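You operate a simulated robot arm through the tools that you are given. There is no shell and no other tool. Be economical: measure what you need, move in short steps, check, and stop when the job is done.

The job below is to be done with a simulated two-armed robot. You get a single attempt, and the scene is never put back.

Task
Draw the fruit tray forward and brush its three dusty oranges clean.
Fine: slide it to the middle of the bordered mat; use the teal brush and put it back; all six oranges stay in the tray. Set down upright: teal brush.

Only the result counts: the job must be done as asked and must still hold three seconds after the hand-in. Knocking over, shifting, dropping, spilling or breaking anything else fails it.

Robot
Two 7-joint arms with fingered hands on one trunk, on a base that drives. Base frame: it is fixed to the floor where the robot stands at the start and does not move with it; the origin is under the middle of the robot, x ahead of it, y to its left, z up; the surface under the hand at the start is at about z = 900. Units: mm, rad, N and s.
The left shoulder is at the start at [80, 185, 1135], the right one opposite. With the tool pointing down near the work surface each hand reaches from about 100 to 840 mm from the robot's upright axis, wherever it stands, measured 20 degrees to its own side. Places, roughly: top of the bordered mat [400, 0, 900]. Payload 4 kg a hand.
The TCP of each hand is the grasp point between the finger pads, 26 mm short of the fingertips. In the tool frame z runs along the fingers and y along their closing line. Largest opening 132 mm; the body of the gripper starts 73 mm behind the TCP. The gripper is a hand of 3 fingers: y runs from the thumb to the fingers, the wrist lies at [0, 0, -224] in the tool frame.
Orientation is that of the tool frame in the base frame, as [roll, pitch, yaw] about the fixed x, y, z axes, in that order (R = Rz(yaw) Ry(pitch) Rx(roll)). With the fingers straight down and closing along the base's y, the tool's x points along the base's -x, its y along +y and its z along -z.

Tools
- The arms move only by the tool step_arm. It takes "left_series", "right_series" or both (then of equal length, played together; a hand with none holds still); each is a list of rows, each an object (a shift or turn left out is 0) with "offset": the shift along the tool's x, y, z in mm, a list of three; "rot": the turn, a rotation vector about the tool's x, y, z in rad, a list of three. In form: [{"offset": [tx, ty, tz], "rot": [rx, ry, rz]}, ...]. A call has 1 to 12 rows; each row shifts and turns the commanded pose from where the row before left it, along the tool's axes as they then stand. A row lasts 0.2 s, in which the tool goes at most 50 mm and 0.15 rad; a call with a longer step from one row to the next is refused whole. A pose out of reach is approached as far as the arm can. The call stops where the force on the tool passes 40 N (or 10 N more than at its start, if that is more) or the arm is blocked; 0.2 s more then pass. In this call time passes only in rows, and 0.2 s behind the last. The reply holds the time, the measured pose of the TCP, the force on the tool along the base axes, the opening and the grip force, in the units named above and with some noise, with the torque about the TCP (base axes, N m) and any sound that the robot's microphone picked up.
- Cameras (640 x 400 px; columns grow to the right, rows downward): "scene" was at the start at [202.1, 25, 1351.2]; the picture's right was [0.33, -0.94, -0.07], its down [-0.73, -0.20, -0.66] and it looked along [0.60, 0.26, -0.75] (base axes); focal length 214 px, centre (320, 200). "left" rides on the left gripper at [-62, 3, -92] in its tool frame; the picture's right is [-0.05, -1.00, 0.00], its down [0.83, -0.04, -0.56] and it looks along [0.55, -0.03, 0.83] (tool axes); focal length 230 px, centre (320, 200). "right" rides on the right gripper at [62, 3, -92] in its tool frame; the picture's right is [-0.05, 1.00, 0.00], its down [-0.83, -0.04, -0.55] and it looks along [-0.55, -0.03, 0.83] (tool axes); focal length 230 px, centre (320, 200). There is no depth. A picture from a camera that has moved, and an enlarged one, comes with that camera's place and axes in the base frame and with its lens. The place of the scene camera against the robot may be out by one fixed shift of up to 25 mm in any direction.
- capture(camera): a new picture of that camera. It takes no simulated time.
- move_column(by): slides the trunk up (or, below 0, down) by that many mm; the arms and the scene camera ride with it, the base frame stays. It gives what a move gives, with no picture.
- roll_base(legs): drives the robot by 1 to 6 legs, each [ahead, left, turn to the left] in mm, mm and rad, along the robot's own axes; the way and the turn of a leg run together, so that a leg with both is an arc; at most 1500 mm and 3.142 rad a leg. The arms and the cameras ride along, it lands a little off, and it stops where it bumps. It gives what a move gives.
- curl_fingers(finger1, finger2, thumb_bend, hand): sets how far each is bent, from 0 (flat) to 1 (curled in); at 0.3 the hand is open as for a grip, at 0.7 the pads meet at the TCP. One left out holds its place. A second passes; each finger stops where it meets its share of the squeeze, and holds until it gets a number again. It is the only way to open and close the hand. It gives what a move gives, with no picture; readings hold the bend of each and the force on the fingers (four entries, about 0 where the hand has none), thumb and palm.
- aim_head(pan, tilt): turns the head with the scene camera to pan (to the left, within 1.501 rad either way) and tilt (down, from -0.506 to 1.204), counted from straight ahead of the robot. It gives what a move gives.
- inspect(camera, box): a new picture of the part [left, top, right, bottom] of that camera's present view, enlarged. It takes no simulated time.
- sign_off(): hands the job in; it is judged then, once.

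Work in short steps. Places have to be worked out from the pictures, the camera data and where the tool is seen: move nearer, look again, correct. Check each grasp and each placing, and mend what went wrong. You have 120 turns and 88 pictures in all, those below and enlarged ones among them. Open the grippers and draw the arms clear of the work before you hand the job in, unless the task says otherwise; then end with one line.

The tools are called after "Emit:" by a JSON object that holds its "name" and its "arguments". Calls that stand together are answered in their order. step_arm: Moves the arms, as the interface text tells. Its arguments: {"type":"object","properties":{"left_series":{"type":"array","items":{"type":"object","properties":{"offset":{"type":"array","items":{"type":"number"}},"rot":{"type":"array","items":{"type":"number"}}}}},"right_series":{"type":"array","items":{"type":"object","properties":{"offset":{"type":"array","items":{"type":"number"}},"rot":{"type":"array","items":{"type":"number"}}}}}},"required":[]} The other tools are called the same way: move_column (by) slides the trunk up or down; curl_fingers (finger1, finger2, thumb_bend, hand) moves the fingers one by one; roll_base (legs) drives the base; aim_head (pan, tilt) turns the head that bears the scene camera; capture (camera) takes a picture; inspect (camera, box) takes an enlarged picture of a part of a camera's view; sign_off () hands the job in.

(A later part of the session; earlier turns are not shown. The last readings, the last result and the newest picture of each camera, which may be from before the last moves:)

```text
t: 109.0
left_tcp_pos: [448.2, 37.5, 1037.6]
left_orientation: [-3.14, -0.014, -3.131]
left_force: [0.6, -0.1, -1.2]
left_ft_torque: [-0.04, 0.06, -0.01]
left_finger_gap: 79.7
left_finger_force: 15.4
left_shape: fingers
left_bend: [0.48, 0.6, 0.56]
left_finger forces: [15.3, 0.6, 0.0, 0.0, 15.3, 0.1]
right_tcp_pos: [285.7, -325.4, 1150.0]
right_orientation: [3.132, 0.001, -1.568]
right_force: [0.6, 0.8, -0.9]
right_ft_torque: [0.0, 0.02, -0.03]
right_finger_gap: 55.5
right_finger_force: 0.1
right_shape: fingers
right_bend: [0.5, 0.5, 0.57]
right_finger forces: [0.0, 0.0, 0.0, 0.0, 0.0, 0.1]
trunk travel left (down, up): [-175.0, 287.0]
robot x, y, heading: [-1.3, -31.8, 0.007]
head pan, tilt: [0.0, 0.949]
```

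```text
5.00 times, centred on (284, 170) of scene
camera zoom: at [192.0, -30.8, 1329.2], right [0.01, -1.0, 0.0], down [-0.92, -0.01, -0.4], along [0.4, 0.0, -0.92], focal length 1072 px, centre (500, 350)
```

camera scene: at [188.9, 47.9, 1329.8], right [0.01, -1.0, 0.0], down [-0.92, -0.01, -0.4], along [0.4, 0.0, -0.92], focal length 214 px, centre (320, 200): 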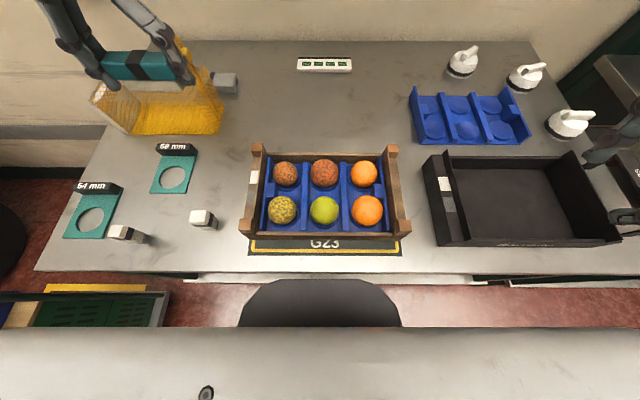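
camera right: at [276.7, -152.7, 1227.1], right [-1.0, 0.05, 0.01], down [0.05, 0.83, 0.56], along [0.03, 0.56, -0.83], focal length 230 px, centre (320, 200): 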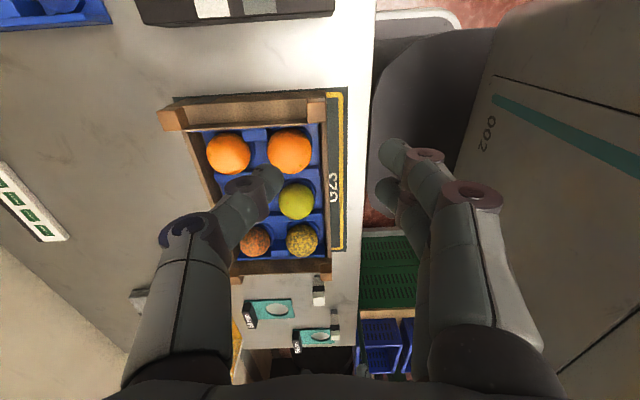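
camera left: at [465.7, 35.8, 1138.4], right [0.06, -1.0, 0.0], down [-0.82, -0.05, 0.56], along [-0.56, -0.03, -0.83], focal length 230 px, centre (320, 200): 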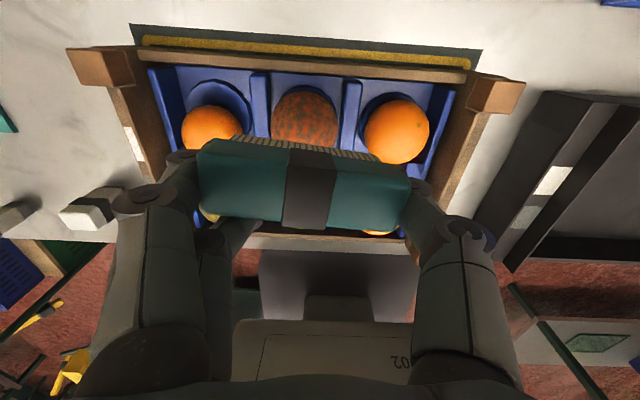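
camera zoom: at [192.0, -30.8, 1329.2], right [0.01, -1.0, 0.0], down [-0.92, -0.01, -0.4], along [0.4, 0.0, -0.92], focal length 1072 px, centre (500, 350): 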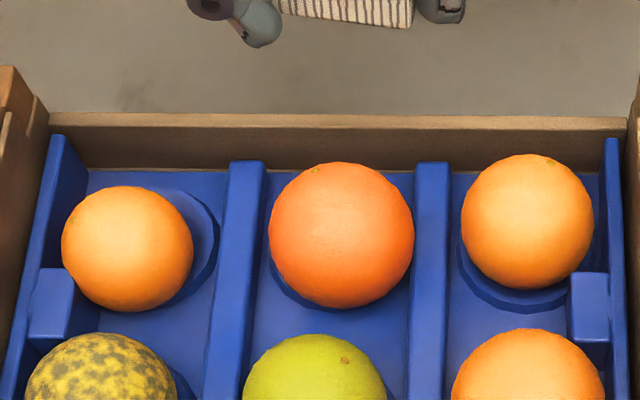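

B is clean. Now C (front-left, ≈(320, 129)): moving over at height, to TCP (322, 114), keeping fingers clear of the post.

Emit:
{"name": "step_arm", "arguments": {"left_series": [{"offset": [0, 38, 0]}, {"offset": [0, 39, 0]}, {"offset": [42, 0, 0]}, {"offset": [42, 0, 0]}, {"offset": [42, 0, 0]}]}}

Emit:
{"name": "capture", "arguments": {"camera": "left"}}

Emit:
{"name": "inspect", "arguments": {"camera": "scene", "box": [180, 120, 340, 220]}}

```text
t: 110.2
left_tcp_pos: [320.1, 112.5, 1043.5]
left_orientation: [-3.139, -0.009, -3.133]
left_force: [0.7, 0.8, -1.0]
left_ft_torque: [0.0, -0.02, -0.01]
left_finger_gap: 79.4
left_finger_force: 15.7
left_shape: fingers
left_bend: [0.48, 0.6, 0.56]
left_finger forces: [15.4, 0.4, 0.1, 0.1, 15.3, 0.0]
right_tcp_pos: [282.3, -325.8, 1152.2]
right_orientation: [3.137, 0.003, -1.567]
right_force: [-0.5, -0.1, 0.0]
right_ft_torque: [-0.01, -0.02, -0.01]
right_finger_gap: 55.6
right_finger_force: 0.1
right_shape: fingers
right_bend: [0.5, 0.5, 0.57]
right_finger forces: [0.0, 0.0, 0.0, 0.0, 0.0, 0.0]
trunk travel left (down, up): [-175.0, 287.0]
robot x, y, heading: [2.9, -23.7, 0.011]
head pan, tilt: [0.0, 0.949]
```

```text
21 pictures are left
camera left: at [381.5, 116.6, 1134.8], right [0.06, -1.0, 0.0], down [-0.83, -0.05, 0.56], along [-0.56, -0.04, -0.83], focal length 230 px, centre (320, 200)
```

left: 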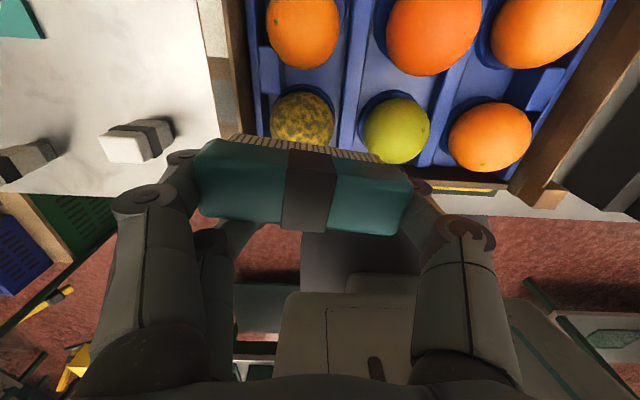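

```text
4.00 times, centred on (260, 170) of scene
camera zoom: at [188.0, -31.2, 1330.1], right [0.01, -1.0, 0.0], down [-0.92, -0.01, -0.4], along [0.4, 0.0, -0.92], focal length 858 px, centre (560, 320)
```

zoom: 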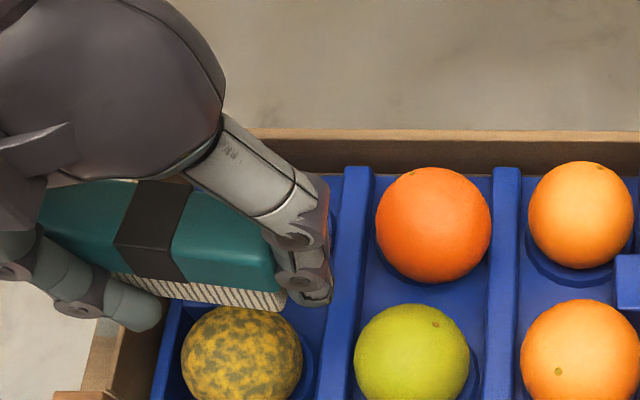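

C at ≈(326, 127). Shifting +5 mm in x and descending.

Emit:
{"name": "step_arm", "arguments": {"left_series": [{"offset": [-5, 3, 5]}, {"offset": [0, 0, 20]}, {"offset": [0, 0, 15]}, {"offset": [0, 0, 4]}, {"offset": [0, 0, 2]}]}}

```text
t: 111.4
left_tcp_pos: [325.0, 115.1, 996.5]
left_orientation: [3.141, -0.011, -3.134]
left_force: [-0.2, 0.3, -1.6]
left_ft_torque: [-0.04, 0.02, -0.02]
left_finger_gap: 79.4
left_finger_force: 15.8
left_shape: fingers
left_bend: [0.48, 0.6, 0.56]
left_finger forces: [15.3, 0.4, 0.1, 0.0, 15.2, 0.1]
right_tcp_pos: [284.2, -327.5, 1150.6]
right_orientation: [3.133, 0.002, -1.567]
right_force: [0.5, -0.8, -0.1]
right_ft_torque: [0.01, 0.01, 0.01]
right_finger_gap: 55.7
right_finger_force: 0.0
right_shape: fingers
right_bend: [0.5, 0.5, 0.57]
right_finger forces: [0.0, 0.0, 0.0, 0.0, 0.0, 0.0]
trunk travel left (down, up): [-175.0, 287.0]
robot x, y, heading: [2.2, -26.7, 0.009]
head pan, tilt: [0.0, 0.949]
```

Emit:
{"name": "step_arm", "arguments": {"left_series": [{"offset": [0, 0, 1.5]}, {"offset": [0, 0, 1]}]}}

```text
t: 112.0
left_tcp_pos: [324.7, 114.7, 994.9]
left_orientation: [-3.14, -0.01, -3.133]
left_force: [-1.2, -1.3, -1.0]
left_ft_torque: [-0.01, -0.03, 0.0]
left_finger_gap: 79.9
left_finger_force: 15.4
left_shape: fingers
left_bend: [0.48, 0.6, 0.56]
left_finger forces: [15.3, 0.5, 0.0, 0.1, 15.4, 0.1]
right_tcp_pos: [284.0, -326.6, 1150.7]
right_orientation: [3.133, 0.001, -1.567]
right_force: [-0.3, 0.1, 0.6]
right_ft_torque: [0.0, 0.01, 0.01]
right_finger_gap: 55.5
right_finger_force: 0.0
right_shape: fingers
right_bend: [0.5, 0.5, 0.57]
right_finger forces: [0.0, 0.1, 0.0, 0.0, 0.0, 0.0]
trunk travel left (down, up): [-175.0, 287.0]
robot x, y, heading: [-0.1, -26.6, 0.006]
head pan, tilt: [0.0, 0.949]
```

Emit:
{"name": "step_arm", "arguments": {"left_series": [{"offset": [0, 0, 1.5]}, {"offset": [0, 0, 1]}]}}

```text
t: 112.6
left_tcp_pos: [324.8, 114.7, 992.2]
left_orientation: [-3.14, -0.013, -3.135]
left_force: [-0.6, -0.1, -0.2]
left_ft_torque: [-0.01, 0.0, 0.0]
left_finger_gap: 79.5
left_finger_force: 15.6
left_shape: fingers
left_bend: [0.48, 0.6, 0.56]
left_finger forces: [15.3, 0.5, 0.0, 0.1, 15.3, 0.1]
right_tcp_pos: [284.7, -327.1, 1152.1]
right_orientation: [3.134, 0.002, -1.567]
right_force: [1.1, -0.2, 0.3]
right_ft_torque: [-0.02, 0.0, 0.0]
right_finger_gap: 55.6
right_finger_force: 0.1
right_shape: fingers
right_bend: [0.5, 0.5, 0.57]
right_finger forces: [0.0, 0.0, 0.1, 0.1, 0.0, 0.1]
trunk travel left (down, up): [-175.0, 287.0]
robot x, y, heading: [-0.4, -26.3, 0.012]
head pan, tilt: [0.0, 0.949]
```

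Still no contact at 992; down another 2 mm.

Emit:
{"name": "step_arm", "arguments": {"left_series": [{"offset": [0, 0, 1]}, {"offset": [0, 0, 1]}]}}

Emit:
{"name": "inspect", "arguments": {"camera": "left", "box": [160, 50, 480, 250]}}

```text
t: 113.2
left_tcp_pos: [325.1, 115.3, 990.4]
left_orientation: [-3.141, -0.011, -3.133]
left_force: [-0.4, 0.4, 0.1]
left_ft_torque: [0.04, 0.04, -0.04]
left_finger_gap: 79.3
left_finger_force: 16.6
left_shape: fingers
left_bend: [0.48, 0.6, 0.56]
left_finger forces: [15.4, 1.7, 0.0, 0.0, 15.2, 0.0]
right_tcp_pos: [283.6, -326.9, 1152.4]
right_orientation: [3.133, 0.001, -1.568]
right_force: [0.6, 0.1, -0.7]
right_ft_torque: [-0.01, -0.02, -0.02]
right_finger_gap: 56.1
right_finger_force: 0.0
right_shape: fingers
right_bend: [0.5, 0.5, 0.57]
right_finger forces: [0.1, 0.0, 0.1, 0.1, 0.0, 0.0]
trunk travel left (down, up): [-175.0, 287.0]
robot x, y, heading: [1.5, -27.6, 0.002]
head pan, tilt: [0.0, 0.949]
```

```text
2.00 times, centred on (320, 150) of left
camera zoom: at [387.2, 119.9, 1081.1], right [0.06, -1.0, 0.0], down [-0.82, -0.05, 0.56], along [-0.56, -0.04, -0.83], focal length 460 px, centre (320, 300)
```

zoom: 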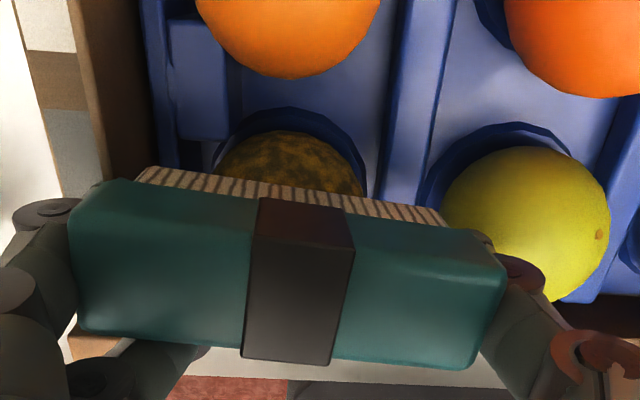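

Nearly there; 1.5 mm more and begin stroking.

Emit:
{"name": "step_arm", "arguments": {"left_series": [{"offset": [-2, 0, 0.8]}, {"offset": [0, 0, 0.7]}]}}

```text
t: 113.8
left_tcp_pos: [325.9, 116.9, 988.2]
left_orientation: [-3.14, -0.007, -3.132]
left_force: [-0.6, 1.8, 4.9]
left_ft_torque: [0.13, 0.04, -0.01]
left_finger_gap: 79.6
left_finger_force: 17.4
left_shape: fingers
left_bend: [0.48, 0.6, 0.56]
left_finger forces: [15.3, 4.0, 0.1, 0.1, 15.1, 0.0]
right_tcp_pos: [283.9, -326.3, 1151.5]
right_orientation: [3.135, 0.002, -1.568]
right_force: [-0.2, 0.0, 0.2]
right_ft_torque: [0.04, 0.0, -0.02]
right_finger_gap: 55.4
right_finger_force: 0.0
right_shape: fingers
right_bend: [0.5, 0.5, 0.57]
right_finger forces: [0.0, 0.0, 0.1, 0.0, 0.1, 0.1]
trunk travel left (down, up): [-175.0, 287.0]
robot x, y, heading: [0.0, -31.7, 0.006]
head pan, tilt: [0.0, 0.949]
```

Finger 2 is touching something (4 N). Lifting slightly, shifting 8 mm to −y away from the tray end, and going down again.

Emit:
{"name": "step_arm", "arguments": {"left_series": [{"offset": [0, 0, -6]}, {"offset": [0, -9, 0]}, {"offset": [0, 0, 4]}, {"offset": [0, 0, 2]}]}}

Emit:
{"name": "inspect", "arguments": {"camera": "scene", "box": [180, 130, 308, 210]}}

```text
t: 114.8
left_tcp_pos: [326.4, 105.4, 990.1]
left_orientation: [-3.138, -0.008, -3.131]
left_force: [-0.4, 2.7, 21.7]
left_ft_torque: [0.64, 0.24, 0.02]
left_finger_gap: 79.5
left_finger_force: 26.8
left_shape: fingers
left_bend: [0.48, 0.65, 0.56]
left_finger forces: [15.3, 22.6, 0.0, 0.1, 15.3, 0.0]
right_tcp_pos: [283.8, -327.5, 1153.9]
right_orientation: [3.136, 0.003, -1.568]
right_force: [-0.6, -0.4, 0.1]
right_ft_torque: [0.01, 0.0, -0.04]
right_finger_gap: 55.7
right_finger_force: 0.0
right_shape: fingers
right_bend: [0.5, 0.5, 0.57]
right_finger forces: [0.0, 0.1, 0.0, 0.1, 0.0, 0.0]
trunk travel left (down, up): [-175.0, 287.0]
robot x, y, heading: [-2.8, -27.8, 0.008]
head pan, tilt: [0.0, 0.949]
```

```text
5.00 times, centred on (244, 170) of scene
camera zoom: at [187.8, -31.3, 1330.4], right [0.01, -1.0, 0.0], down [-0.92, -0.01, -0.4], along [0.4, 0.0, -0.92], focal length 1072 px, centre (700, 350)
```

zoom: 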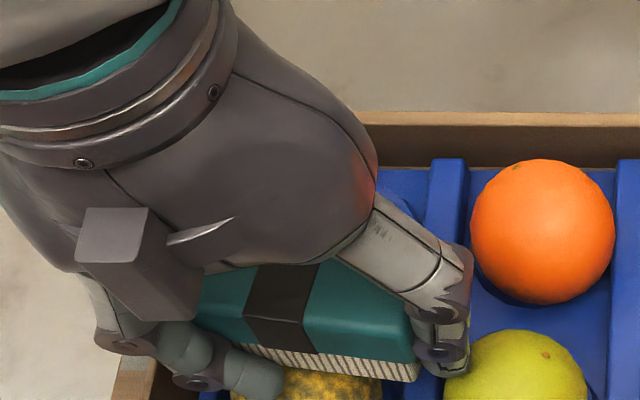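

Finger 2 has slipped off the brush's front corner and was pressing the orange. Lifting at once and opening finger 2 out of the way; finger 1 and thumb hold the brush (15 N).

Emit:
{"name": "step_arm", "arguments": {"left_series": [{"offset": [0, 0, -20]}, {"offset": [0, 0, -30]}]}}

Emit:
{"name": "curl_fingers", "arguments": {"hand": "left", "finger2": 0.4}}

Emit:
{"name": "capture", "arguments": {"camera": "left"}}

Emit:
{"name": "inspect", "arguments": {"camera": "scene", "box": [180, 130, 340, 230]}}

```text
t: 115.4
left_tcp_pos: [325.9, 106.8, 1038.5]
left_orientation: [-3.141, -0.011, -3.133]
left_force: [0.2, 1.0, -1.4]
left_ft_torque: [0.02, 0.04, -0.02]
left_finger_gap: 79.7
left_finger_force: 15.2
left_shape: fingers
left_bend: [0.48, 0.6, 0.56]
left_finger forces: [15.3, 0.3, 0.0, 0.0, 15.4, 0.0]
right_tcp_pos: [283.4, -325.9, 1152.4]
right_orientation: [3.134, 0.002, -1.567]
right_force: [-0.4, 0.1, 0.6]
right_ft_torque: [0.03, 0.0, -0.03]
right_finger_gap: 55.7
right_finger_force: 0.1
right_shape: fingers
right_bend: [0.5, 0.5, 0.57]
right_finger forces: [0.1, 0.0, 0.1, 0.1, 0.0, 0.0]
trunk travel left (down, up): [-175.0, 287.0]
robot x, y, heading: [1.5, -26.0, 0.011]
head pan, tilt: [0.0, 0.949]
```

```text
t: 116.4
left_tcp_pos: [327.0, 108.3, 1038.6]
left_orientation: [-3.138, -0.01, -3.133]
left_force: [0.7, -0.5, -0.5]
left_ft_torque: [0.0, -0.02, -0.02]
left_finger_gap: 79.6
left_finger_force: 15.7
left_shape: fingers
left_bend: [0.48, 0.4, 0.56]
left_finger forces: [15.2, 0.1, 0.1, 0.0, 15.3, 0.0]
right_tcp_pos: [283.6, -326.4, 1152.0]
right_orientation: [3.134, 0.002, -1.568]
right_force: [0.1, 0.3, 0.3]
right_ft_torque: [-0.02, -0.01, 0.03]
right_finger_gap: 55.7
right_finger_force: 0.1
right_shape: fingers
right_bend: [0.5, 0.5, 0.57]
right_finger forces: [0.0, 0.0, 0.0, 0.0, 0.1, 0.1]
trunk travel left (down, up): [-175.0, 287.0]
robot x, y, heading: [0.7, -29.6, 0.006]
head pan, tilt: [0.0, 0.949]
```

```text
17 pictures are left
camera left: at [389.9, 111.3, 1129.6], right [0.06, -1.0, 0.0], down [-0.82, -0.05, 0.56], along [-0.56, -0.04, -0.83], focal length 230 px, centre (320, 200)
```

left: 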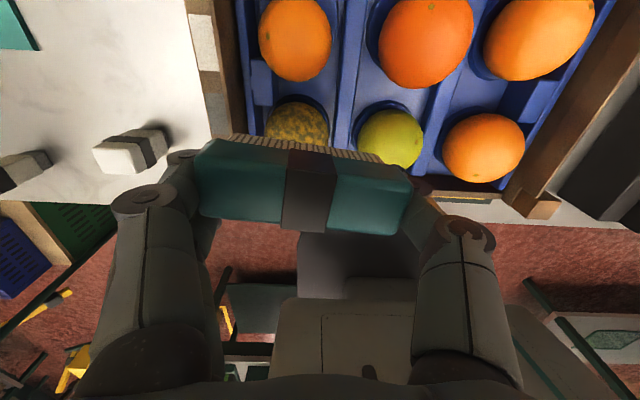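

```text
4.00 times, centred on (260, 180) of scene
camera zoom: at [189.2, -31.2, 1329.9], right [0.01, -1.0, 0.0], down [-0.92, -0.01, -0.4], along [0.4, 0.0, -0.92], focal length 858 px, centre (560, 280)
```

zoom: 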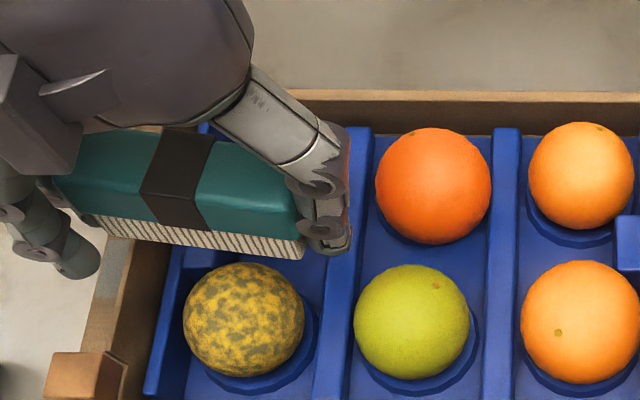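

Brush remains firm with finger 1 + thumb. C is at ≈(330, 126). Repositioning to TCP (330, 116) and descending again.

Emit:
{"name": "step_arm", "arguments": {"left_series": [{"offset": [-3, 8, 0]}, {"offset": [0, 0, 25]}, {"offset": [0, 0, 17]}, {"offset": [0, 0, 3]}, {"offset": [0, 0, 1.5]}]}}

```text
t: 117.6
left_tcp_pos: [330.5, 114.7, 991.3]
left_orientation: [-3.138, -0.01, -3.133]
left_force: [0.4, -0.2, -0.8]
left_ft_torque: [0.02, 0.01, 0.03]
left_finger_gap: 79.4
left_finger_force: 15.4
left_shape: fingers
left_bend: [0.48, 0.4, 0.56]
left_finger forces: [15.3, 0.1, 0.0, 0.1, 15.3, 0.0]
right_tcp_pos: [285.1, -326.3, 1152.3]
right_orientation: [3.132, 0.002, -1.567]
right_force: [0.5, 0.7, 0.7]
right_ft_torque: [0.02, -0.01, -0.05]
right_finger_gap: 55.6
right_finger_force: 0.1
right_shape: fingers
right_bend: [0.5, 0.5, 0.57]
right_finger forces: [0.0, 0.0, 0.0, 0.1, 0.0, 0.0]
trunk travel left (down, up): [-175.0, 287.0]
robot x, y, heading: [-2.8, -25.7, 0.007]
head pan, tilt: [0.0, 0.949]
```

Emit:
{"name": "step_arm", "arguments": {"left_series": [{"offset": [0, 0, 1.5]}, {"offset": [0, 0, 1.5]}]}}

```text
t: 118.2
left_tcp_pos: [330.1, 115.7, 988.1]
left_orientation: [-3.141, -0.011, -3.132]
left_force: [0.4, 0.4, -0.8]
left_ft_torque: [0.03, 0.07, 0.02]
left_finger_gap: 79.6
left_finger_force: 15.4
left_shape: fingers
left_bend: [0.48, 0.4, 0.56]
left_finger forces: [15.3, 0.1, 0.0, 0.0, 15.3, 0.1]
right_tcp_pos: [284.1, -326.6, 1151.3]
right_orientation: [3.132, 0.002, -1.568]
right_force: [-0.7, 0.5, 0.0]
right_ft_torque: [0.02, 0.0, 0.01]
right_finger_gap: 55.4
right_finger_force: 0.1
right_shape: fingers
right_bend: [0.5, 0.5, 0.57]
right_finger forces: [0.0, 0.1, 0.0, 0.0, 0.1, 0.0]
trunk travel left (down, up): [-175.0, 287.0]
robot x, y, heading: [0.0, -24.7, 0.009]
head pan, tilt: [0.0, 0.949]
```

Emit:
{"name": "step_arm", "arguments": {"left_series": [{"offset": [0, 0, 1.2]}, {"offset": [0, 0, 0.8]}]}}

```text
t: 118.8
left_tcp_pos: [329.8, 113.3, 988.0]
left_orientation: [-3.141, -0.009, -3.133]
left_force: [1.0, -0.2, 8.3]
left_ft_torque: [0.04, -0.03, 0.01]
left_finger_gap: 79.6
left_finger_force: 14.9
left_shape: fingers
left_bend: [0.48, 0.4, 0.56]
left_finger forces: [15.3, 0.1, 0.1, 0.0, 14.5, 0.0]
right_tcp_pos: [284.6, -326.3, 1151.5]
right_orientation: [3.135, 0.002, -1.567]
right_force: [0.1, -0.1, -0.1]
right_ft_torque: [-0.03, -0.01, 0.01]
right_finger_gap: 55.6
right_finger_force: 0.0
right_shape: fingers
right_bend: [0.5, 0.5, 0.57]
right_finger forces: [0.1, 0.0, 0.1, 0.0, 0.1, 0.1]
trunk travel left (down, up): [-175.0, 287.0]
robot x, y, heading: [-1.9, -28.9, 0.007]
head pan, tilt: [0.0, 0.949]
```

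Bristles are on C with 8 N and finger 2 free. Stroking ±8 mm along x, two sets.

Emit:
{"name": "step_arm", "arguments": {"left_series": [{"offset": [-8, 0, 0]}, {"offset": [8, 0, 0]}, {"offset": [8, 0, 0]}, {"offset": [-8, 0, 0]}, {"offset": [-8, 0, 0]}, {"offset": [8, 0, 0]}, {"offset": [8, 0, 0]}, {"offset": [-8, 0, 0]}, {"offset": [-8, 0, 0]}, {"offset": [8, 0, 0]}, {"offset": [8, 0, 0]}, {"offset": [-8, 0, 0]}]}}

Emit:
{"name": "step_arm", "arguments": {"left_series": [{"offset": [-8, 0, 0.3]}, {"offset": [8, 0, 0]}, {"offset": [8, 0, 0]}, {"offset": [-8, 0, 0]}, {"offset": [-8, 0, 0]}, {"offset": [8, 0, 0]}, {"offset": [8, 0, 0]}, {"offset": [-8, 0, 0]}, {"offset": [-8, 0, 0]}, {"offset": [8, 0, 0]}, {"offset": [8, 0, 0]}, {"offset": [-8, 0, 0]}]}}

Emit:
{"name": "inspect", "arguments": {"camera": "scene", "box": [180, 130, 340, 230]}}

```text
t: 121.4
left_tcp_pos: [329.9, 115.2, 987.2]
left_orientation: [-3.14, -0.01, -3.132]
left_force: [-0.6, -1.4, 6.2]
left_ft_torque: [-0.04, 0.03, 0.0]
left_finger_gap: 79.4
left_finger_force: 16.3
left_shape: fingers
left_bend: [0.48, 0.4, 0.56]
left_finger forces: [15.4, 0.0, 0.0, 0.0, 16.3, 0.0]
right_tcp_pos: [283.2, -326.6, 1152.1]
right_orientation: [3.135, 0.001, -1.568]
right_force: [0.1, 0.3, 0.9]
right_ft_torque: [0.02, -0.01, 0.0]
right_finger_gap: 55.5
right_finger_force: 0.1
right_shape: fingers
right_bend: [0.5, 0.5, 0.57]
right_finger forces: [0.0, 0.1, 0.1, 0.0, 0.1, 0.0]
trunk travel left (down, up): [-175.0, 287.0]
robot x, y, heading: [2.2, -27.7, 0.003]
head pan, tilt: [0.0, 0.949]
```

```text
t: 124.0
left_tcp_pos: [330.1, 114.3, 987.4]
left_orientation: [-3.141, -0.01, -3.133]
left_force: [0.2, -1.5, 7.7]
left_ft_torque: [0.01, 0.06, 0.0]
left_finger_gap: 79.5
left_finger_force: 15.6
left_shape: fingers
left_bend: [0.48, 0.4, 0.56]
left_finger forces: [15.0, 0.0, 0.0, 0.0, 16.1, 0.0]
right_tcp_pos: [284.4, -326.8, 1151.3]
right_orientation: [3.134, 0.001, -1.569]
right_force: [0.0, 0.1, -0.1]
right_ft_torque: [0.0, 0.01, 0.0]
right_finger_gap: 55.4
right_finger_force: 0.0
right_shape: fingers
right_bend: [0.5, 0.5, 0.57]
right_finger forces: [0.0, 0.1, 0.0, 0.0, 0.0, 0.0]
trunk travel left (down, up): [-175.0, 287.0]
robot x, y, heading: [2.2, -30.9, 0.004]
head pan, tilt: [0.0, 0.949]
```

```text
4.00 times, centred on (260, 180) of scene
camera zoom: at [189.0, -32.0, 1329.9], right [0.01, -1.0, 0.0], down [-0.92, -0.01, -0.4], along [0.4, 0.0, -0.92], focal length 858 px, centre (560, 280)
```

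zoom: 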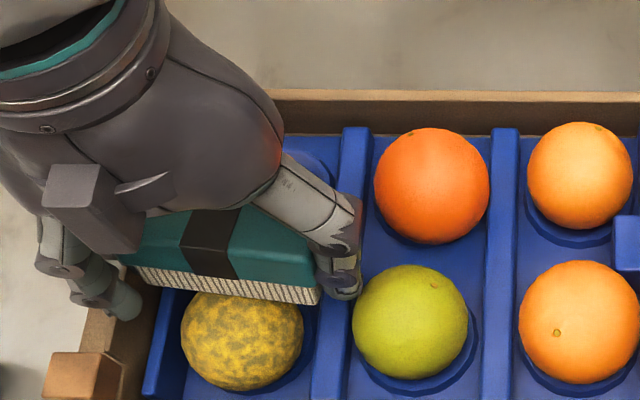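

C is fading. Three more sets, pressing marginally.

Emit:
{"name": "step_arm", "arguments": {"left_series": [{"offset": [-8, 0, 0]}, {"offset": [8, 0, 0]}, {"offset": [8, 0, 0]}, {"offset": [-8, 0, 0]}, {"offset": [-8, 0, 0]}, {"offset": [8, 0, 0]}, {"offset": [8, 0, 0]}, {"offset": [-8, 0, 0]}, {"offset": [-8, 0, 0]}, {"offset": [8, 0, 0]}, {"offset": [8, 0, 0]}, {"offset": [-8, 0, 0]}]}}

Emit:
{"name": "step_arm", "arguments": {"left_series": [{"offset": [-8, 0, 0.3]}, {"offset": [8, 0, 0]}, {"offset": [8, 0, 0]}, {"offset": [-8, 0, 0]}, {"offset": [-8, 0, 0]}, {"offset": [8, 0, 0]}, {"offset": [8, 0, 0]}, {"offset": [-8, 0, 0]}, {"offset": [-8, 0, 0]}, {"offset": [8, 0, 0]}, {"offset": [8, 0, 0]}, {"offset": [-8, 0, 0]}]}}

Emit:
{"name": "step_arm", "arguments": {"left_series": [{"offset": [-8, 0, 0]}, {"offset": [8, 0, 0]}, {"offset": [8, 0, 0]}, {"offset": [-8, 0, 0]}, {"offset": [-8, 0, 0]}, {"offset": [8, 0, 0]}, {"offset": [8, 0, 0]}, {"offset": [-8, 0, 0]}, {"offset": [-8, 0, 0]}, {"offset": [8, 0, 0]}, {"offset": [8, 0, 0]}, {"offset": [-8, 0, 0]}]}}

Emit:
{"name": "inspect", "arguments": {"camera": "scene", "box": [180, 130, 340, 230]}}

```text
t: 126.6
left_tcp_pos: [330.0, 113.3, 986.7]
left_orientation: [-3.141, -0.01, -3.134]
left_force: [-0.2, -0.2, 1.9]
left_ft_torque: [-0.06, 0.03, -0.01]
left_finger_gap: 79.5
left_finger_force: 15.6
left_shape: fingers
left_bend: [0.48, 0.4, 0.56]
left_finger forces: [15.8, 0.1, 0.0, 0.1, 16.1, 0.0]
right_tcp_pos: [285.5, -326.0, 1151.7]
right_orientation: [3.134, 0.0, -1.568]
right_force: [-0.7, 0.6, 0.1]
right_ft_torque: [-0.03, -0.04, -0.01]
right_finger_gap: 55.6
right_finger_force: 0.1
right_shape: fingers
right_bend: [0.5, 0.5, 0.57]
right_finger forces: [0.0, 0.1, 0.0, 0.0, 0.0, 0.1]
trunk travel left (down, up): [-175.0, 287.0]
robot x, y, heading: [2.5, -30.4, 0.008]
head pan, tilt: [0.0, 0.949]
```

```text
t: 129.2
left_tcp_pos: [329.4, 113.9, 984.9]
left_orientation: [-3.141, -0.01, -3.133]
left_force: [-0.7, -1.1, 9.8]
left_ft_torque: [-0.05, 0.09, 0.03]
left_finger_gap: 79.7
left_finger_force: 15.9
left_shape: fingers
left_bend: [0.48, 0.4, 0.56]
left_finger forces: [15.1, 0.0, 0.0, 0.0, 16.4, 0.0]
right_tcp_pos: [284.8, -326.9, 1151.8]
right_orientation: [3.135, 0.002, -1.565]
right_force: [-0.3, -0.2, 0.4]
right_ft_torque: [-0.02, 0.0, 0.05]
right_finger_gap: 55.5
right_finger_force: 0.1
right_shape: fingers
right_bend: [0.5, 0.5, 0.57]
right_finger forces: [0.0, 0.0, 0.1, 0.0, 0.1, 0.1]
trunk travel left (down, up): [-175.0, 287.0]
robot x, y, heading: [2.1, -28.1, 0.006]
head pan, tilt: [0.0, 0.949]
```

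```text
t: 131.8
left_tcp_pos: [330.2, 114.9, 984.2]
left_orientation: [-3.139, -0.01, -3.134]
left_force: [-0.1, -0.5, 4.5]
left_ft_torque: [-0.01, 0.05, -0.02]
left_finger_gap: 79.5
left_finger_force: 15.8
left_shape: fingers
left_bend: [0.48, 0.4, 0.56]
left_finger forces: [15.6, 0.0, 0.0, 0.0, 16.0, 0.0]
right_tcp_pos: [284.1, -328.4, 1151.6]
right_orientation: [3.134, 0.002, -1.566]
right_force: [0.8, -0.4, 0.1]
right_ft_torque: [0.01, -0.04, 0.01]
right_finger_gap: 55.8
right_finger_force: 0.2
right_shape: fingers
right_bend: [0.5, 0.5, 0.57]
right_finger forces: [0.0, 0.0, 0.0, 0.0, 0.0, 0.0]
trunk travel left (down, up): [-175.0, 287.0]
robot x, y, heading: [-3.0, -28.7, 0.012]
head pan, tilt: [0.0, 0.949]
```

```text
4.00 times, centred on (260, 180) of scene
camera zoom: at [189.4, -31.6, 1329.8], right [0.01, -1.0, 0.0], down [-0.92, -0.01, -0.4], along [0.4, 0.0, -0.92], focal length 858 px, centre (560, 280)
```

zoom: 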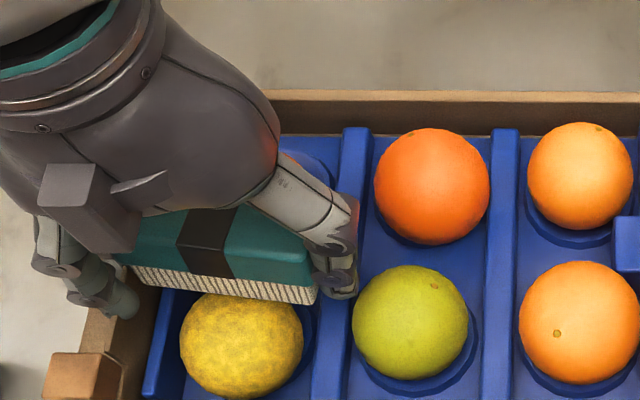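

C is almost clean; three more sets, then lift and check.

Emit:
{"name": "step_arm", "arguments": {"left_series": [{"offset": [-8, 0, 0.3]}, {"offset": [8, 0, 0]}, {"offset": [8, 0, 0]}, {"offset": [-8, 0, 0]}, {"offset": [-8, 0, 0]}, {"offset": [8, 0, 0]}, {"offset": [8, 0, 0]}, {"offset": [-8, 0, 0]}, {"offset": [-8, 0, 0]}, {"offset": [8, 0, 0]}, {"offset": [8, 0, 0]}, {"offset": [-8, 0, 0]}]}}

Emit:
{"name": "step_arm", "arguments": {"left_series": [{"offset": [-8, 0, 0]}, {"offset": [8, 0, 0]}, {"offset": [8, 0, 0]}, {"offset": [-8, 0, 0]}, {"offset": [-8, 0, 0]}, {"offset": [8, 0, 0]}, {"offset": [8, 0, 0]}, {"offset": [-8, 0, 0]}, {"offset": [-8, 0, 0]}, {"offset": [8, 0, 0]}, {"offset": [8, 0, 0]}, {"offset": [-8, 0, 0]}]}}

Emit:
{"name": "step_arm", "arguments": {"left_series": [{"offset": [-8, 0, 0.2]}, {"offset": [8, 0, 0]}, {"offset": [8, 0, 0]}, {"offset": [-8, 0, 0]}, {"offset": [-8, 0, 0]}, {"offset": [8, 0, 0]}, {"offset": [8, 0, 0]}, {"offset": [-8, 0, 0]}, {"offset": [0, 0, -30]}, {"offset": [-30, 0, -35]}, {"offset": [-45, 0, 0]}, {"offset": [-45, 0, 0]}]}}

Emit:
{"name": "inspect", "arguments": {"camera": "scene", "box": [200, 130, 360, 230]}}

```text
t: 134.4
left_tcp_pos: [331.0, 114.0, 984.8]
left_orientation: [-3.14, -0.01, -3.133]
left_force: [0.3, 0.4, -1.0]
left_ft_torque: [-0.04, 0.03, 0.02]
left_finger_gap: 79.5
left_finger_force: 15.7
left_shape: fingers
left_bend: [0.48, 0.4, 0.56]
left_finger forces: [15.8, 0.1, 0.0, 0.1, 15.8, 0.1]
right_tcp_pos: [284.6, -325.1, 1151.0]
right_orientation: [3.134, 0.003, -1.566]
right_force: [0.4, 0.0, 1.0]
right_ft_torque: [0.0, 0.03, 0.02]
right_finger_gap: 55.5
right_finger_force: 0.0
right_shape: fingers
right_bend: [0.5, 0.5, 0.57]
right_finger forces: [0.1, 0.1, 0.1, 0.0, 0.0, 0.0]
trunk travel left (down, up): [-175.0, 287.0]
robot x, y, heading: [0.0, -27.1, 0.006]
head pan, tilt: [0.0, 0.949]
```

```text
t: 137.0
left_tcp_pos: [330.1, 113.8, 984.6]
left_orientation: [-3.141, -0.007, -3.133]
left_force: [0.2, -0.8, 5.1]
left_ft_torque: [0.0, 0.06, 0.0]
left_finger_gap: 79.7
left_finger_force: 15.7
left_shape: fingers
left_bend: [0.48, 0.4, 0.56]
left_finger forces: [15.2, 0.0, 0.1, 0.0, 15.8, 0.0]
right_tcp_pos: [283.6, -326.4, 1152.4]
right_orientation: [3.133, 0.001, -1.568]
right_force: [0.4, 0.1, -0.6]
right_ft_torque: [0.01, -0.02, -0.01]
right_finger_gap: 55.6
right_finger_force: 0.2
right_shape: fingers
right_bend: [0.5, 0.5, 0.57]
right_finger forces: [0.0, 0.0, 0.0, 0.0, 0.0, 0.0]
trunk travel left (down, up): [-175.0, 287.0]
robot x, y, heading: [-0.3, -25.2, 0.01]
head pan, tilt: [0.0, 0.949]
```

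```text
t: 139.6
left_tcp_pos: [452.6, 115.7, 1050.4]
left_orientation: [-3.14, -0.013, -3.133]
left_force: [0.4, 0.9, -1.3]
left_ft_torque: [-0.02, 0.04, 0.02]
left_finger_gap: 79.6
left_finger_force: 16.1
left_shape: fingers
left_bend: [0.48, 0.4, 0.56]
left_finger forces: [15.7, 0.0, 0.0, 0.1, 15.5, 0.0]
right_tcp_pos: [286.0, -326.5, 1151.6]
right_orientation: [3.13, 0.001, -1.565]
right_force: [0.0, 0.3, -0.4]
right_ft_torque: [0.0, -0.03, -0.01]
right_finger_gap: 55.5
right_finger_force: 0.0
right_shape: fingers
right_bend: [0.5, 0.5, 0.57]
right_finger forces: [0.0, 0.1, 0.0, 0.0, 0.0, 0.0]
trunk travel left (down, up): [-175.0, 287.0]
robot x, y, heading: [-0.4, -28.8, 0.009]
head pan, tilt: [0.0, 0.949]
```

```text
4.00 times, centred on (280, 180) of scene
camera zoom: at [191.2, -30.8, 1329.4], right [0.01, -1.0, 0.0], down [-0.92, -0.01, -0.4], along [0.4, 0.0, -0.92], focal length 858 px, centre (480, 280)
```

zoom: 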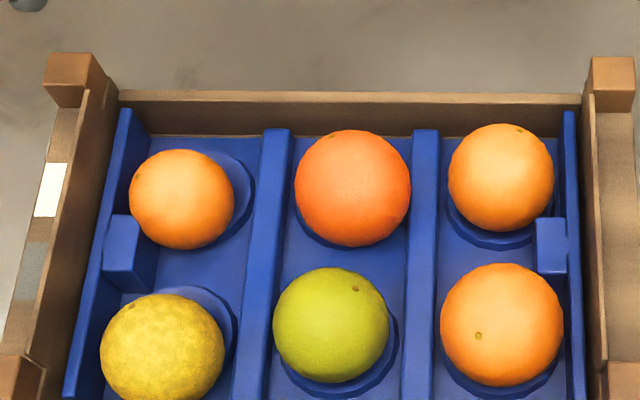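

C is nearly clean with faint traces, now at about (316, 127). A few more sets there.

Emit:
{"name": "step_arm", "arguments": {"left_series": [{"offset": [45, 0, 0]}, {"offset": [45, 0, 0]}, {"offset": [42, 0, 5]}, {"offset": [0, 0, 30]}, {"offset": [0, 0, 22]}, {"offset": [0, 0, 3]}, {"offset": [0, 0, 1.5]}]}}

```text
t: 141.2
left_tcp_pos: [318.7, 114.4, 988.5]
left_orientation: [-3.14, -0.011, -3.132]
left_force: [-0.5, 0.4, -1.4]
left_ft_torque: [-0.02, 0.01, 0.01]
left_finger_gap: 79.5
left_finger_force: 15.6
left_shape: fingers
left_bend: [0.48, 0.4, 0.56]
left_finger forces: [15.5, 0.0, 0.0, 0.0, 15.6, 0.0]
right_tcp_pos: [285.0, -326.6, 1151.2]
right_orientation: [3.133, 0.003, -1.566]
right_force: [0.0, -0.5, 0.9]
right_ft_torque: [0.01, 0.01, -0.02]
right_finger_gap: 55.5
right_finger_force: 0.0
right_shape: fingers
right_bend: [0.5, 0.5, 0.57]
right_finger forces: [0.0, 0.0, 0.0, 0.0, 0.1, 0.1]
trunk travel left (down, up): [-175.0, 287.0]
robot x, y, heading: [4.3, -29.5, 0.004]
head pan, tilt: [0.0, 0.949]
```

Emit:
{"name": "step_arm", "arguments": {"left_series": [{"offset": [0, 0, 2]}, {"offset": [0, 0, 1.5]}, {"offset": [-8, 0, 0]}, {"offset": [-8, 0, 0]}, {"offset": [8, 0, 0]}, {"offset": [8, 0, 0]}, {"offset": [-8, 0, 0]}, {"offset": [-8, 0, 0]}, {"offset": [8, 0, 0]}, {"offset": [8, 0, 0]}, {"offset": [-8, 0, 0]}]}}

Emit:
{"name": "step_arm", "arguments": {"left_series": [{"offset": [-8, 0, 0.2]}, {"offset": [8, 0, 0]}, {"offset": [8, 0, 0]}, {"offset": [-8, 0, 0]}, {"offset": [-8, 0, 0]}, {"offset": [8, 0, 0]}, {"offset": [8, 0, 0]}, {"offset": [-8, 0, 0]}, {"offset": [-8, 0, 0]}, {"offset": [8, 0, 0]}, {"offset": [8, 0, 0]}, {"offset": [-8, 0, 0]}]}}

Emit:
{"name": "step_arm", "arguments": {"left_series": [{"offset": [-8, 0, 0.2]}, {"offset": [8, 0, 0]}, {"offset": [8, 0, 0]}, {"offset": [-8, 0, 0]}, {"offset": [-8, 0, 0]}, {"offset": [8, 0, 0]}, {"offset": [8, 0, 0]}, {"offset": [-8, 0, 0]}, {"offset": [0, 0, -30]}, {"offset": [-30, 0, -35]}, {"offset": [-45, 0, 0]}, {"offset": [-45, 0, 0]}]}}

Emit:
{"name": "inspect", "arguments": {"camera": "scene", "box": [200, 140, 344, 230]}}

```text
t: 143.6
left_tcp_pos: [326.1, 114.0, 985.5]
left_orientation: [-3.14, -0.013, -3.133]
left_force: [-0.4, -1.6, 6.8]
left_ft_torque: [-0.04, 0.04, -0.01]
left_finger_gap: 79.5
left_finger_force: 15.5
left_shape: fingers
left_bend: [0.48, 0.4, 0.56]
left_finger forces: [14.9, 0.0, 0.0, 0.1, 16.1, 0.1]
right_tcp_pos: [284.3, -326.1, 1151.7]
right_orientation: [3.133, 0.0, -1.568]
right_force: [0.1, 0.2, -0.3]
right_ft_torque: [0.02, 0.02, 0.0]
right_finger_gap: 55.8
right_finger_force: 0.0
right_shape: fingers
right_bend: [0.5, 0.5, 0.57]
right_finger forces: [0.0, 0.0, 0.0, 0.0, 0.0, 0.0]
trunk travel left (down, up): [-175.0, 287.0]
robot x, y, heading: [1.4, -27.1, 0.007]
head pan, tilt: [0.0, 0.949]
```

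```text
t: 146.2
left_tcp_pos: [324.5, 113.3, 985.1]
left_orientation: [-3.14, -0.01, -3.134]
left_force: [-1.3, -1.4, 5.4]
left_ft_torque: [-0.04, 0.06, -0.01]
left_finger_gap: 79.6
left_finger_force: 15.8
left_shape: fingers
left_bend: [0.48, 0.4, 0.56]
left_finger forces: [15.4, 0.0, 0.0, 0.0, 16.4, 0.0]
right_tcp_pos: [283.6, -327.9, 1151.5]
right_orientation: [3.135, 0.002, -1.567]
right_force: [1.6, -0.8, 0.5]
right_ft_torque: [-0.01, 0.0, 0.02]
right_finger_gap: 55.6
right_finger_force: 0.0
right_shape: fingers
right_bend: [0.5, 0.5, 0.57]
right_finger forces: [0.0, 0.1, 0.0, 0.0, 0.0, 0.0]
trunk travel left (down, up): [-175.0, 287.0]
robot x, y, heading: [1.6, -28.8, 0.009]
head pan, tilt: [0.0, 0.949]
```

```text
t: 148.8
left_tcp_pos: [447.2, 114.8, 1047.2]
left_orientation: [-3.14, -0.011, -3.132]
left_force: [0.5, -0.1, -1.8]
left_ft_torque: [-0.01, 0.01, 0.0]
left_finger_gap: 79.5
left_finger_force: 15.9
left_shape: fingers
left_bend: [0.48, 0.4, 0.56]
left_finger forces: [16.0, 0.0, 0.0, 0.0, 16.0, 0.0]
right_tcp_pos: [284.4, -325.7, 1151.4]
right_orientation: [3.131, 0.0, -1.566]
right_force: [0.4, 0.4, -0.6]
right_ft_torque: [-0.02, -0.01, 0.0]
right_finger_gap: 55.8
right_finger_force: 0.0
right_shape: fingers
right_bend: [0.5, 0.5, 0.57]
right_finger forces: [0.0, 0.0, 0.0, 0.0, 0.0, 0.0]
trunk travel left (down, up): [-175.0, 287.0]
robot x, y, heading: [2.5, -27.7, 0.002]
head pan, tilt: [0.0, 0.949]
```

```text
4.44 times, centred on (272, 185) of scene
camera zoom: at [191.0, -30.7, 1329.5], right [0.01, -1.0, 0.0], down [-0.92, -0.01, -0.4], along [0.4, 0.0, -0.92], focal length 953 px, centre (533, 267)
```

zoom: 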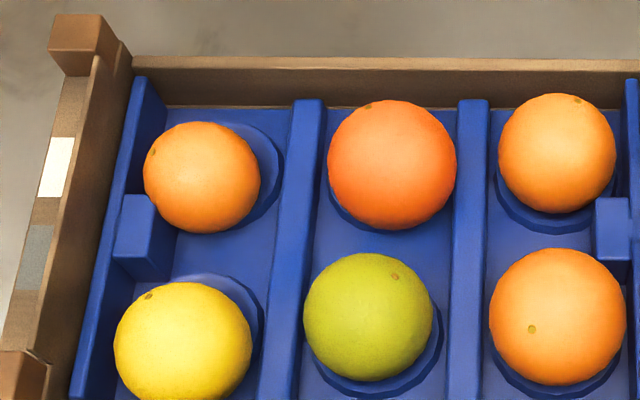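

All three dusty oranges are clean and all six are in the tray. Now returning the brush: raise, then drive left.

Emit:
{"name": "step_arm", "arguments": {"left_series": [{"offset": [0, 0, -45]}, {"offset": [0, 0, -45]}]}}

Emit:
{"name": "roll_base", "arguments": {"legs": [[0, 320, 0]]}}

Emit:
{"name": "capture", "arguments": {"camera": "left"}}

```text
t: 149.4
left_tcp_pos: [446.8, 115.0, 1140.0]
left_orientation: [-3.14, -0.01, -3.132]
left_force: [-0.3, 0.4, -0.5]
left_ft_torque: [0.02, 0.0, 0.0]
left_finger_gap: 79.7
left_finger_force: 16.2
left_shape: fingers
left_bend: [0.48, 0.4, 0.56]
left_finger forces: [15.9, 0.1, 0.0, 0.0, 15.9, 0.0]
right_tcp_pos: [284.1, -325.4, 1151.9]
right_orientation: [3.135, 0.001, -1.567]
right_force: [-0.1, -0.3, -0.5]
right_ft_torque: [0.03, -0.01, 0.01]
right_finger_gap: 56.1
right_finger_force: 0.0
right_shape: fingers
right_bend: [0.5, 0.5, 0.57]
right_finger forces: [0.1, 0.0, 0.0, 0.0, 0.0, 0.0]
trunk travel left (down, up): [-175.0, 287.0]
robot x, y, heading: [-1.7, -25.4, 0.009]
head pan, tilt: [0.0, 0.949]
```

```text
t: 151.5
left_tcp_pos: [444.7, 434.9, 1138.7]
left_orientation: [-3.14, -0.011, -3.137]
left_force: [-0.2, 0.0, -0.6]
left_ft_torque: [-0.03, 0.0, -0.03]
left_finger_gap: 79.3
left_finger_force: 15.6
left_shape: fingers
left_bend: [0.48, 0.4, 0.56]
left_finger forces: [15.9, 0.0, 0.0, 0.0, 15.9, 0.0]
right_tcp_pos: [281.2, -6.8, 1152.9]
right_orientation: [3.133, 0.001, -1.57]
right_force: [0.3, -0.1, -0.8]
right_ft_torque: [0.0, 0.0, 0.02]
right_finger_gap: 55.8
right_finger_force: 0.1
right_shape: fingers
right_bend: [0.5, 0.5, 0.57]
right_finger forces: [0.1, 0.1, 0.1, 0.1, 0.0, 0.1]
trunk travel left (down, up): [-175.0, 287.0]
robot x, y, heading: [-2.1, 290.5, 0.003]
head pan, tilt: [0.0, 0.949]
```

```text
11 pictures are left
camera left: at [508.8, 439.1, 1230.1], right [0.06, -1.0, 0.0], down [-0.82, -0.05, 0.56], along [-0.56, -0.03, -0.83], focal length 230 px, centre (320, 200)
```

left: 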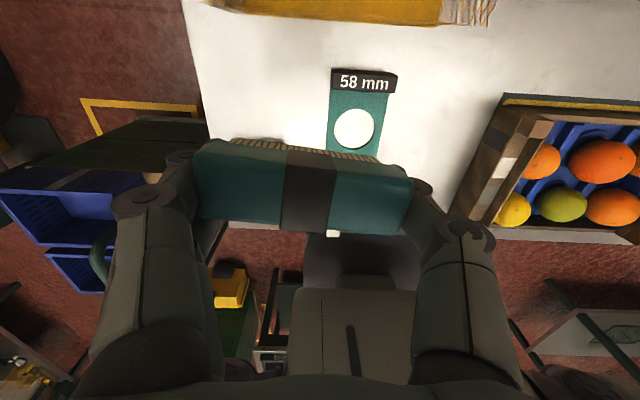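

Held brush is yawed ~0.1 rad clockwise and its centre is ~7 mm toward +y of the TCP. Moving over the mesh to x ≈ 670, y ≈ 478, z ≈ 1065, then yawing the hand +0.1 rad to straighten the brush.

Emit:
{"name": "step_arm", "arguments": {"left_series": [{"offset": [-45, 8, 8]}, {"offset": [-45, 9, 10]}, {"offset": [-45, 9, 15]}, {"offset": [-45, 9, 15]}, {"offset": [-40, 9, 20]}, {"offset": [0, 0, 5], "rot": [0, 0, -0.1]}]}}

Emit:
{"name": "capture", "arguments": {"camera": "left"}}

```text
t: 152.9
left_tcp_pos: [654.3, 492.2, 1072.1]
left_orientation: [3.142, -0.009, -3.035]
left_force: [-0.5, -0.3, -1.1]
left_ft_torque: [0.0, -0.01, 0.0]
left_finger_gap: 79.4
left_finger_force: 15.0
left_shape: fingers
left_bend: [0.48, 0.4, 0.56]
left_finger forces: [15.0, 0.0, 0.1, 0.0, 15.0, 0.0]
left hand out of reach, approached as far as the arm can: row 5
right_tcp_pos: [280.1, -8.3, 1152.3]
right_orientation: [3.134, 0.0, -1.57]
right_force: [-0.3, -0.1, 0.5]
right_ft_torque: [0.02, -0.01, 0.0]
right_finger_gap: 55.5
right_finger_force: 0.0
right_shape: fingers
right_bend: [0.5, 0.5, 0.57]
right_finger forces: [0.0, 0.0, 0.0, 0.1, 0.1, 0.0]
trunk travel left (down, up): [-175.0, 287.0]
robot x, y, heading: [-3.9, 293.3, 0.004]
head pan, tilt: [0.0, 0.949]
```

```text
10 pictures are left
camera left: at [715.7, 501.5, 1164.1], right [0.16, -0.99, 0.0], down [-0.82, -0.13, 0.56], along [-0.56, -0.09, -0.83], focal length 230 px, centre (320, 200)
```

left: 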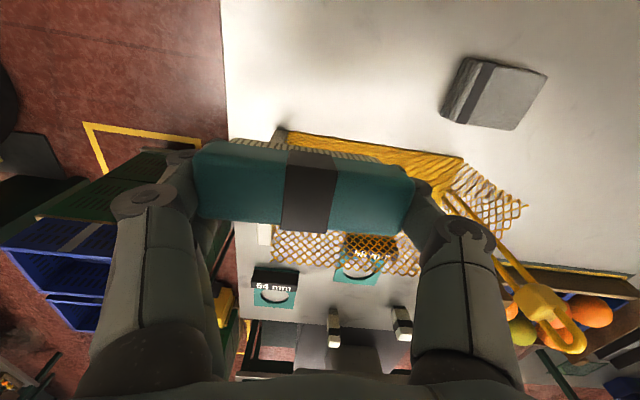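

Brush is now parallel to the mesh edge. Moving to above its spot (690, 479) while lowering a little.

Emit:
{"name": "step_arm", "arguments": {"left_series": [{"offset": [-12, -6, 10]}, {"offset": [-12, -6, 10]}, {"offset": [-10, -5, 10]}, {"offset": [0, 0, 0]}]}}

```text
t: 153.9
left_tcp_pos: [667.0, 497.1, 1048.4]
left_orientation: [-3.14, -0.009, -3.03]
left_force: [0.4, 0.1, -0.5]
left_ft_torque: [0.05, 0.01, 0.02]
left_finger_gap: 79.4
left_finger_force: 15.2
left_shape: fingers
left_bend: [0.48, 0.4, 0.56]
left_finger forces: [15.0, 0.0, 0.0, 0.1, 15.0, 0.0]
left hand out of reach, approached as far as the arm can: row 1, 2, 3
right_tcp_pos: [281.7, -6.5, 1150.9]
right_orientation: [3.133, 0.0, -1.57]
right_force: [0.4, -0.7, -0.4]
right_ft_torque: [-0.02, 0.0, -0.01]
right_finger_gap: 55.5
right_finger_force: 0.0
right_shape: fingers
right_bend: [0.5, 0.5, 0.57]
right_finger forces: [0.0, 0.1, 0.0, 0.1, 0.0, 0.0]
trunk travel left (down, up): [-175.0, 287.0]
robot x, y, heading: [-0.2, 290.7, 0.005]
head pan, tilt: [0.0, 0.949]
```

Still reach-limited at this height. Raising the trunk 100 mm lets the arm work lower and reach farther.

Emit:
{"name": "move_column", "arguments": {"by": 100}}

Emit:
{"name": "step_arm", "arguments": {"left_series": [{"offset": [0, 0, 30]}, {"offset": [0, 0, 35]}, {"offset": [0, 0, 40]}]}}

```text
t: 155.3
left_tcp_pos: [634.8, 496.6, 1225.9]
left_orientation: [-3.13, 0.104, -3.033]
left_force: [0.9, -0.2, -0.1]
left_ft_torque: [-0.02, 0.0, -0.02]
left_finger_gap: 79.4
left_finger_force: 15.6
left_shape: fingers
left_bend: [0.48, 0.4, 0.56]
left_finger forces: [15.0, 0.1, 0.1, 0.0, 15.0, 0.0]
right_tcp_pos: [282.7, -6.2, 1251.4]
right_orientation: [3.131, 0.001, -1.57]
right_force: [0.1, 0.3, 0.4]
right_ft_torque: [0.0, -0.01, 0.01]
right_finger_gap: 55.3
right_finger_force: 0.1
right_shape: fingers
right_bend: [0.5, 0.5, 0.57]
right_finger forces: [0.1, 0.0, 0.0, 0.0, 0.0, 0.1]
trunk travel left (down, up): [-275.0, 187.0]
robot x, y, heading: [1.4, 290.9, 0.004]
head pan, tilt: [0.0, 0.949]
```

```text
t: 156.1
left_tcp_pos: [646.1, 497.8, 1120.9]
left_orientation: [-3.127, 0.103, -3.035]
left_force: [0.3, -0.1, -0.7]
left_ft_torque: [0.01, 0.02, 0.01]
left_finger_gap: 78.8
left_finger_force: 14.7
left_shape: fingers
left_bend: [0.48, 0.4, 0.56]
left_finger forces: [14.8, 0.0, 0.0, 0.0, 14.9, 0.0]
right_tcp_pos: [283.4, -6.3, 1252.5]
right_orientation: [3.134, 0.001, -1.57]
right_force: [0.8, 0.1, 0.5]
right_ft_torque: [-0.01, 0.01, 0.01]
right_finger_gap: 55.5
right_finger_force: 0.1
right_shape: fingers
right_bend: [0.5, 0.5, 0.57]
right_finger forces: [0.0, 0.0, 0.0, 0.2, 0.0, 0.0]
trunk travel left (down, up): [-275.0, 187.0]
robot x, y, heading: [0.3, 293.8, 0.005]
head pan, tilt: [0.0, 0.949]
```

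The trunk move left the hand pitched 0.1 rad. Levelling it, then shifting toward (690, 479) while descending to z ≈ 1045.

Emit:
{"name": "step_arm", "arguments": {"left_series": [{"offset": [0, 0, 0], "rot": [-0.014, 0.105, 0]}, {"offset": [-10, -6, 20]}, {"offset": [-10, -6, 25]}, {"offset": [-10, -6, 20]}, {"offset": [-11, -5, 10]}, {"offset": [0, 0, 0]}]}}

```text
t: 157.5
left_tcp_pos: [637.4, 512.3, 1050.3]
left_orientation: [3.14, 0.002, -3.033]
left_force: [0.4, 0.5, 0.0]
left_ft_torque: [0.01, 0.04, -0.01]
left_finger_gap: 79.1
left_finger_force: 14.8
left_shape: fingers
left_bend: [0.48, 0.4, 0.56]
left_finger forces: [14.7, 0.0, 0.1, 0.0, 14.7, 0.0]
left hand out of reach, approached as far as the arm can: row 1, 2, 3, 4, 5
right_tcp_pos: [281.6, -5.8, 1251.6]
right_orientation: [3.132, 0.002, -1.569]
right_force: [0.6, 0.1, 0.4]
right_ft_torque: [-0.02, -0.05, 0.02]
right_finger_gap: 55.7
right_finger_force: 0.0
right_shape: fingers
right_bend: [0.5, 0.5, 0.57]
right_finger forces: [0.0, 0.0, 0.0, 0.1, 0.1, 0.0]
trunk travel left (down, up): [-275.0, 187.0]
robot x, y, heading: [1.4, 293.4, 0.002]
head pan, tilt: [0.0, 0.949]
```

It seems a joint limit on inward/CCW pose rather than distance. I'll lift, drive 110 mm right (so the arm points more outward, as it did when grasping), and re-approach.

Emit:
{"name": "step_arm", "arguments": {"left_series": [{"offset": [0, 0, -40]}, {"offset": [0, 0, -20]}]}}

Emit:
{"name": "roll_base", "arguments": {"legs": [[0, -110, 0]]}}

Emit:
{"name": "step_arm", "arguments": {"left_series": [{"offset": [0, 40, 0]}, {"offset": [0, 35, 0]}, {"offset": [0, 0, 0]}]}}

```text
t: 158.1
left_tcp_pos: [637.4, 510.4, 1110.9]
left_orientation: [3.139, 0.0, -3.036]
left_force: [-1.0, 0.2, -0.2]
left_ft_torque: [-0.02, -0.01, -0.02]
left_finger_gap: 79.2
left_finger_force: 14.8
left_shape: fingers
left_bend: [0.48, 0.4, 0.56]
left_finger forces: [14.7, 0.0, 0.0, 0.1, 14.7, 0.1]
right_tcp_pos: [282.0, -6.6, 1251.8]
right_orientation: [3.134, 0.0, -1.57]
right_force: [0.7, -0.5, 0.5]
right_ft_torque: [0.02, -0.03, 0.02]
right_finger_gap: 55.7
right_finger_force: 0.0
right_shape: fingers
right_bend: [0.5, 0.5, 0.57]
right_finger forces: [0.0, 0.0, 0.0, 0.0, 0.0, 0.0]
trunk travel left (down, up): [-275.0, 187.0]
robot x, y, heading: [-0.6, 286.3, 0.009]
head pan, tilt: [0.0, 0.949]
```

```text
t: 159.3
left_tcp_pos: [639.2, 400.7, 1109.9]
left_orientation: [3.141, 0.001, -3.031]
left_force: [0.7, -0.4, -0.1]
left_ft_torque: [0.02, 0.02, 0.03]
left_finger_gap: 79.2
left_finger_force: 14.3
left_shape: fingers
left_bend: [0.48, 0.4, 0.56]
left_finger forces: [14.8, 0.1, 0.0, 0.0, 14.8, 0.0]
right_tcp_pos: [282.4, -116.8, 1251.1]
right_orientation: [3.132, 0.001, -1.568]
right_force: [0.0, -0.1, 0.0]
right_ft_torque: [-0.01, -0.01, 0.0]
right_finger_gap: 55.8
right_finger_force: 0.2
right_shape: fingers
right_bend: [0.5, 0.5, 0.57]
right_finger forces: [0.1, 0.1, 0.0, 0.0, 0.1, 0.0]
trunk travel left (down, up): [-275.0, 187.0]
robot x, y, heading: [-2.0, 178.6, 0.006]
head pan, tilt: [0.0, 0.949]
```

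```text
t: 160.1
left_tcp_pos: [631.2, 476.0, 1111.4]
left_orientation: [3.14, -0.001, -3.034]
left_force: [0.5, -0.3, -1.7]
left_ft_torque: [0.0, 0.04, 0.02]
left_finger_gap: 79.0
left_finger_force: 14.8
left_shape: fingers
left_bend: [0.48, 0.4, 0.56]
left_finger forces: [14.8, 0.0, 0.0, 0.1, 14.9, 0.1]
right_tcp_pos: [284.1, -118.4, 1251.2]
right_orientation: [3.134, 0.001, -1.567]
right_force: [0.7, 0.4, -0.2]
right_ft_torque: [0.03, -0.02, 0.02]
right_finger_gap: 55.6
right_finger_force: 0.1
right_shape: fingers
right_bend: [0.5, 0.5, 0.57]
right_finger forces: [0.0, 0.0, 0.1, 0.0, 0.0, 0.1]
trunk travel left (down, up): [-275.0, 187.0]
robot x, y, heading: [-0.4, 180.1, 0.005]
head pan, tilt: [0.0, 0.949]
```

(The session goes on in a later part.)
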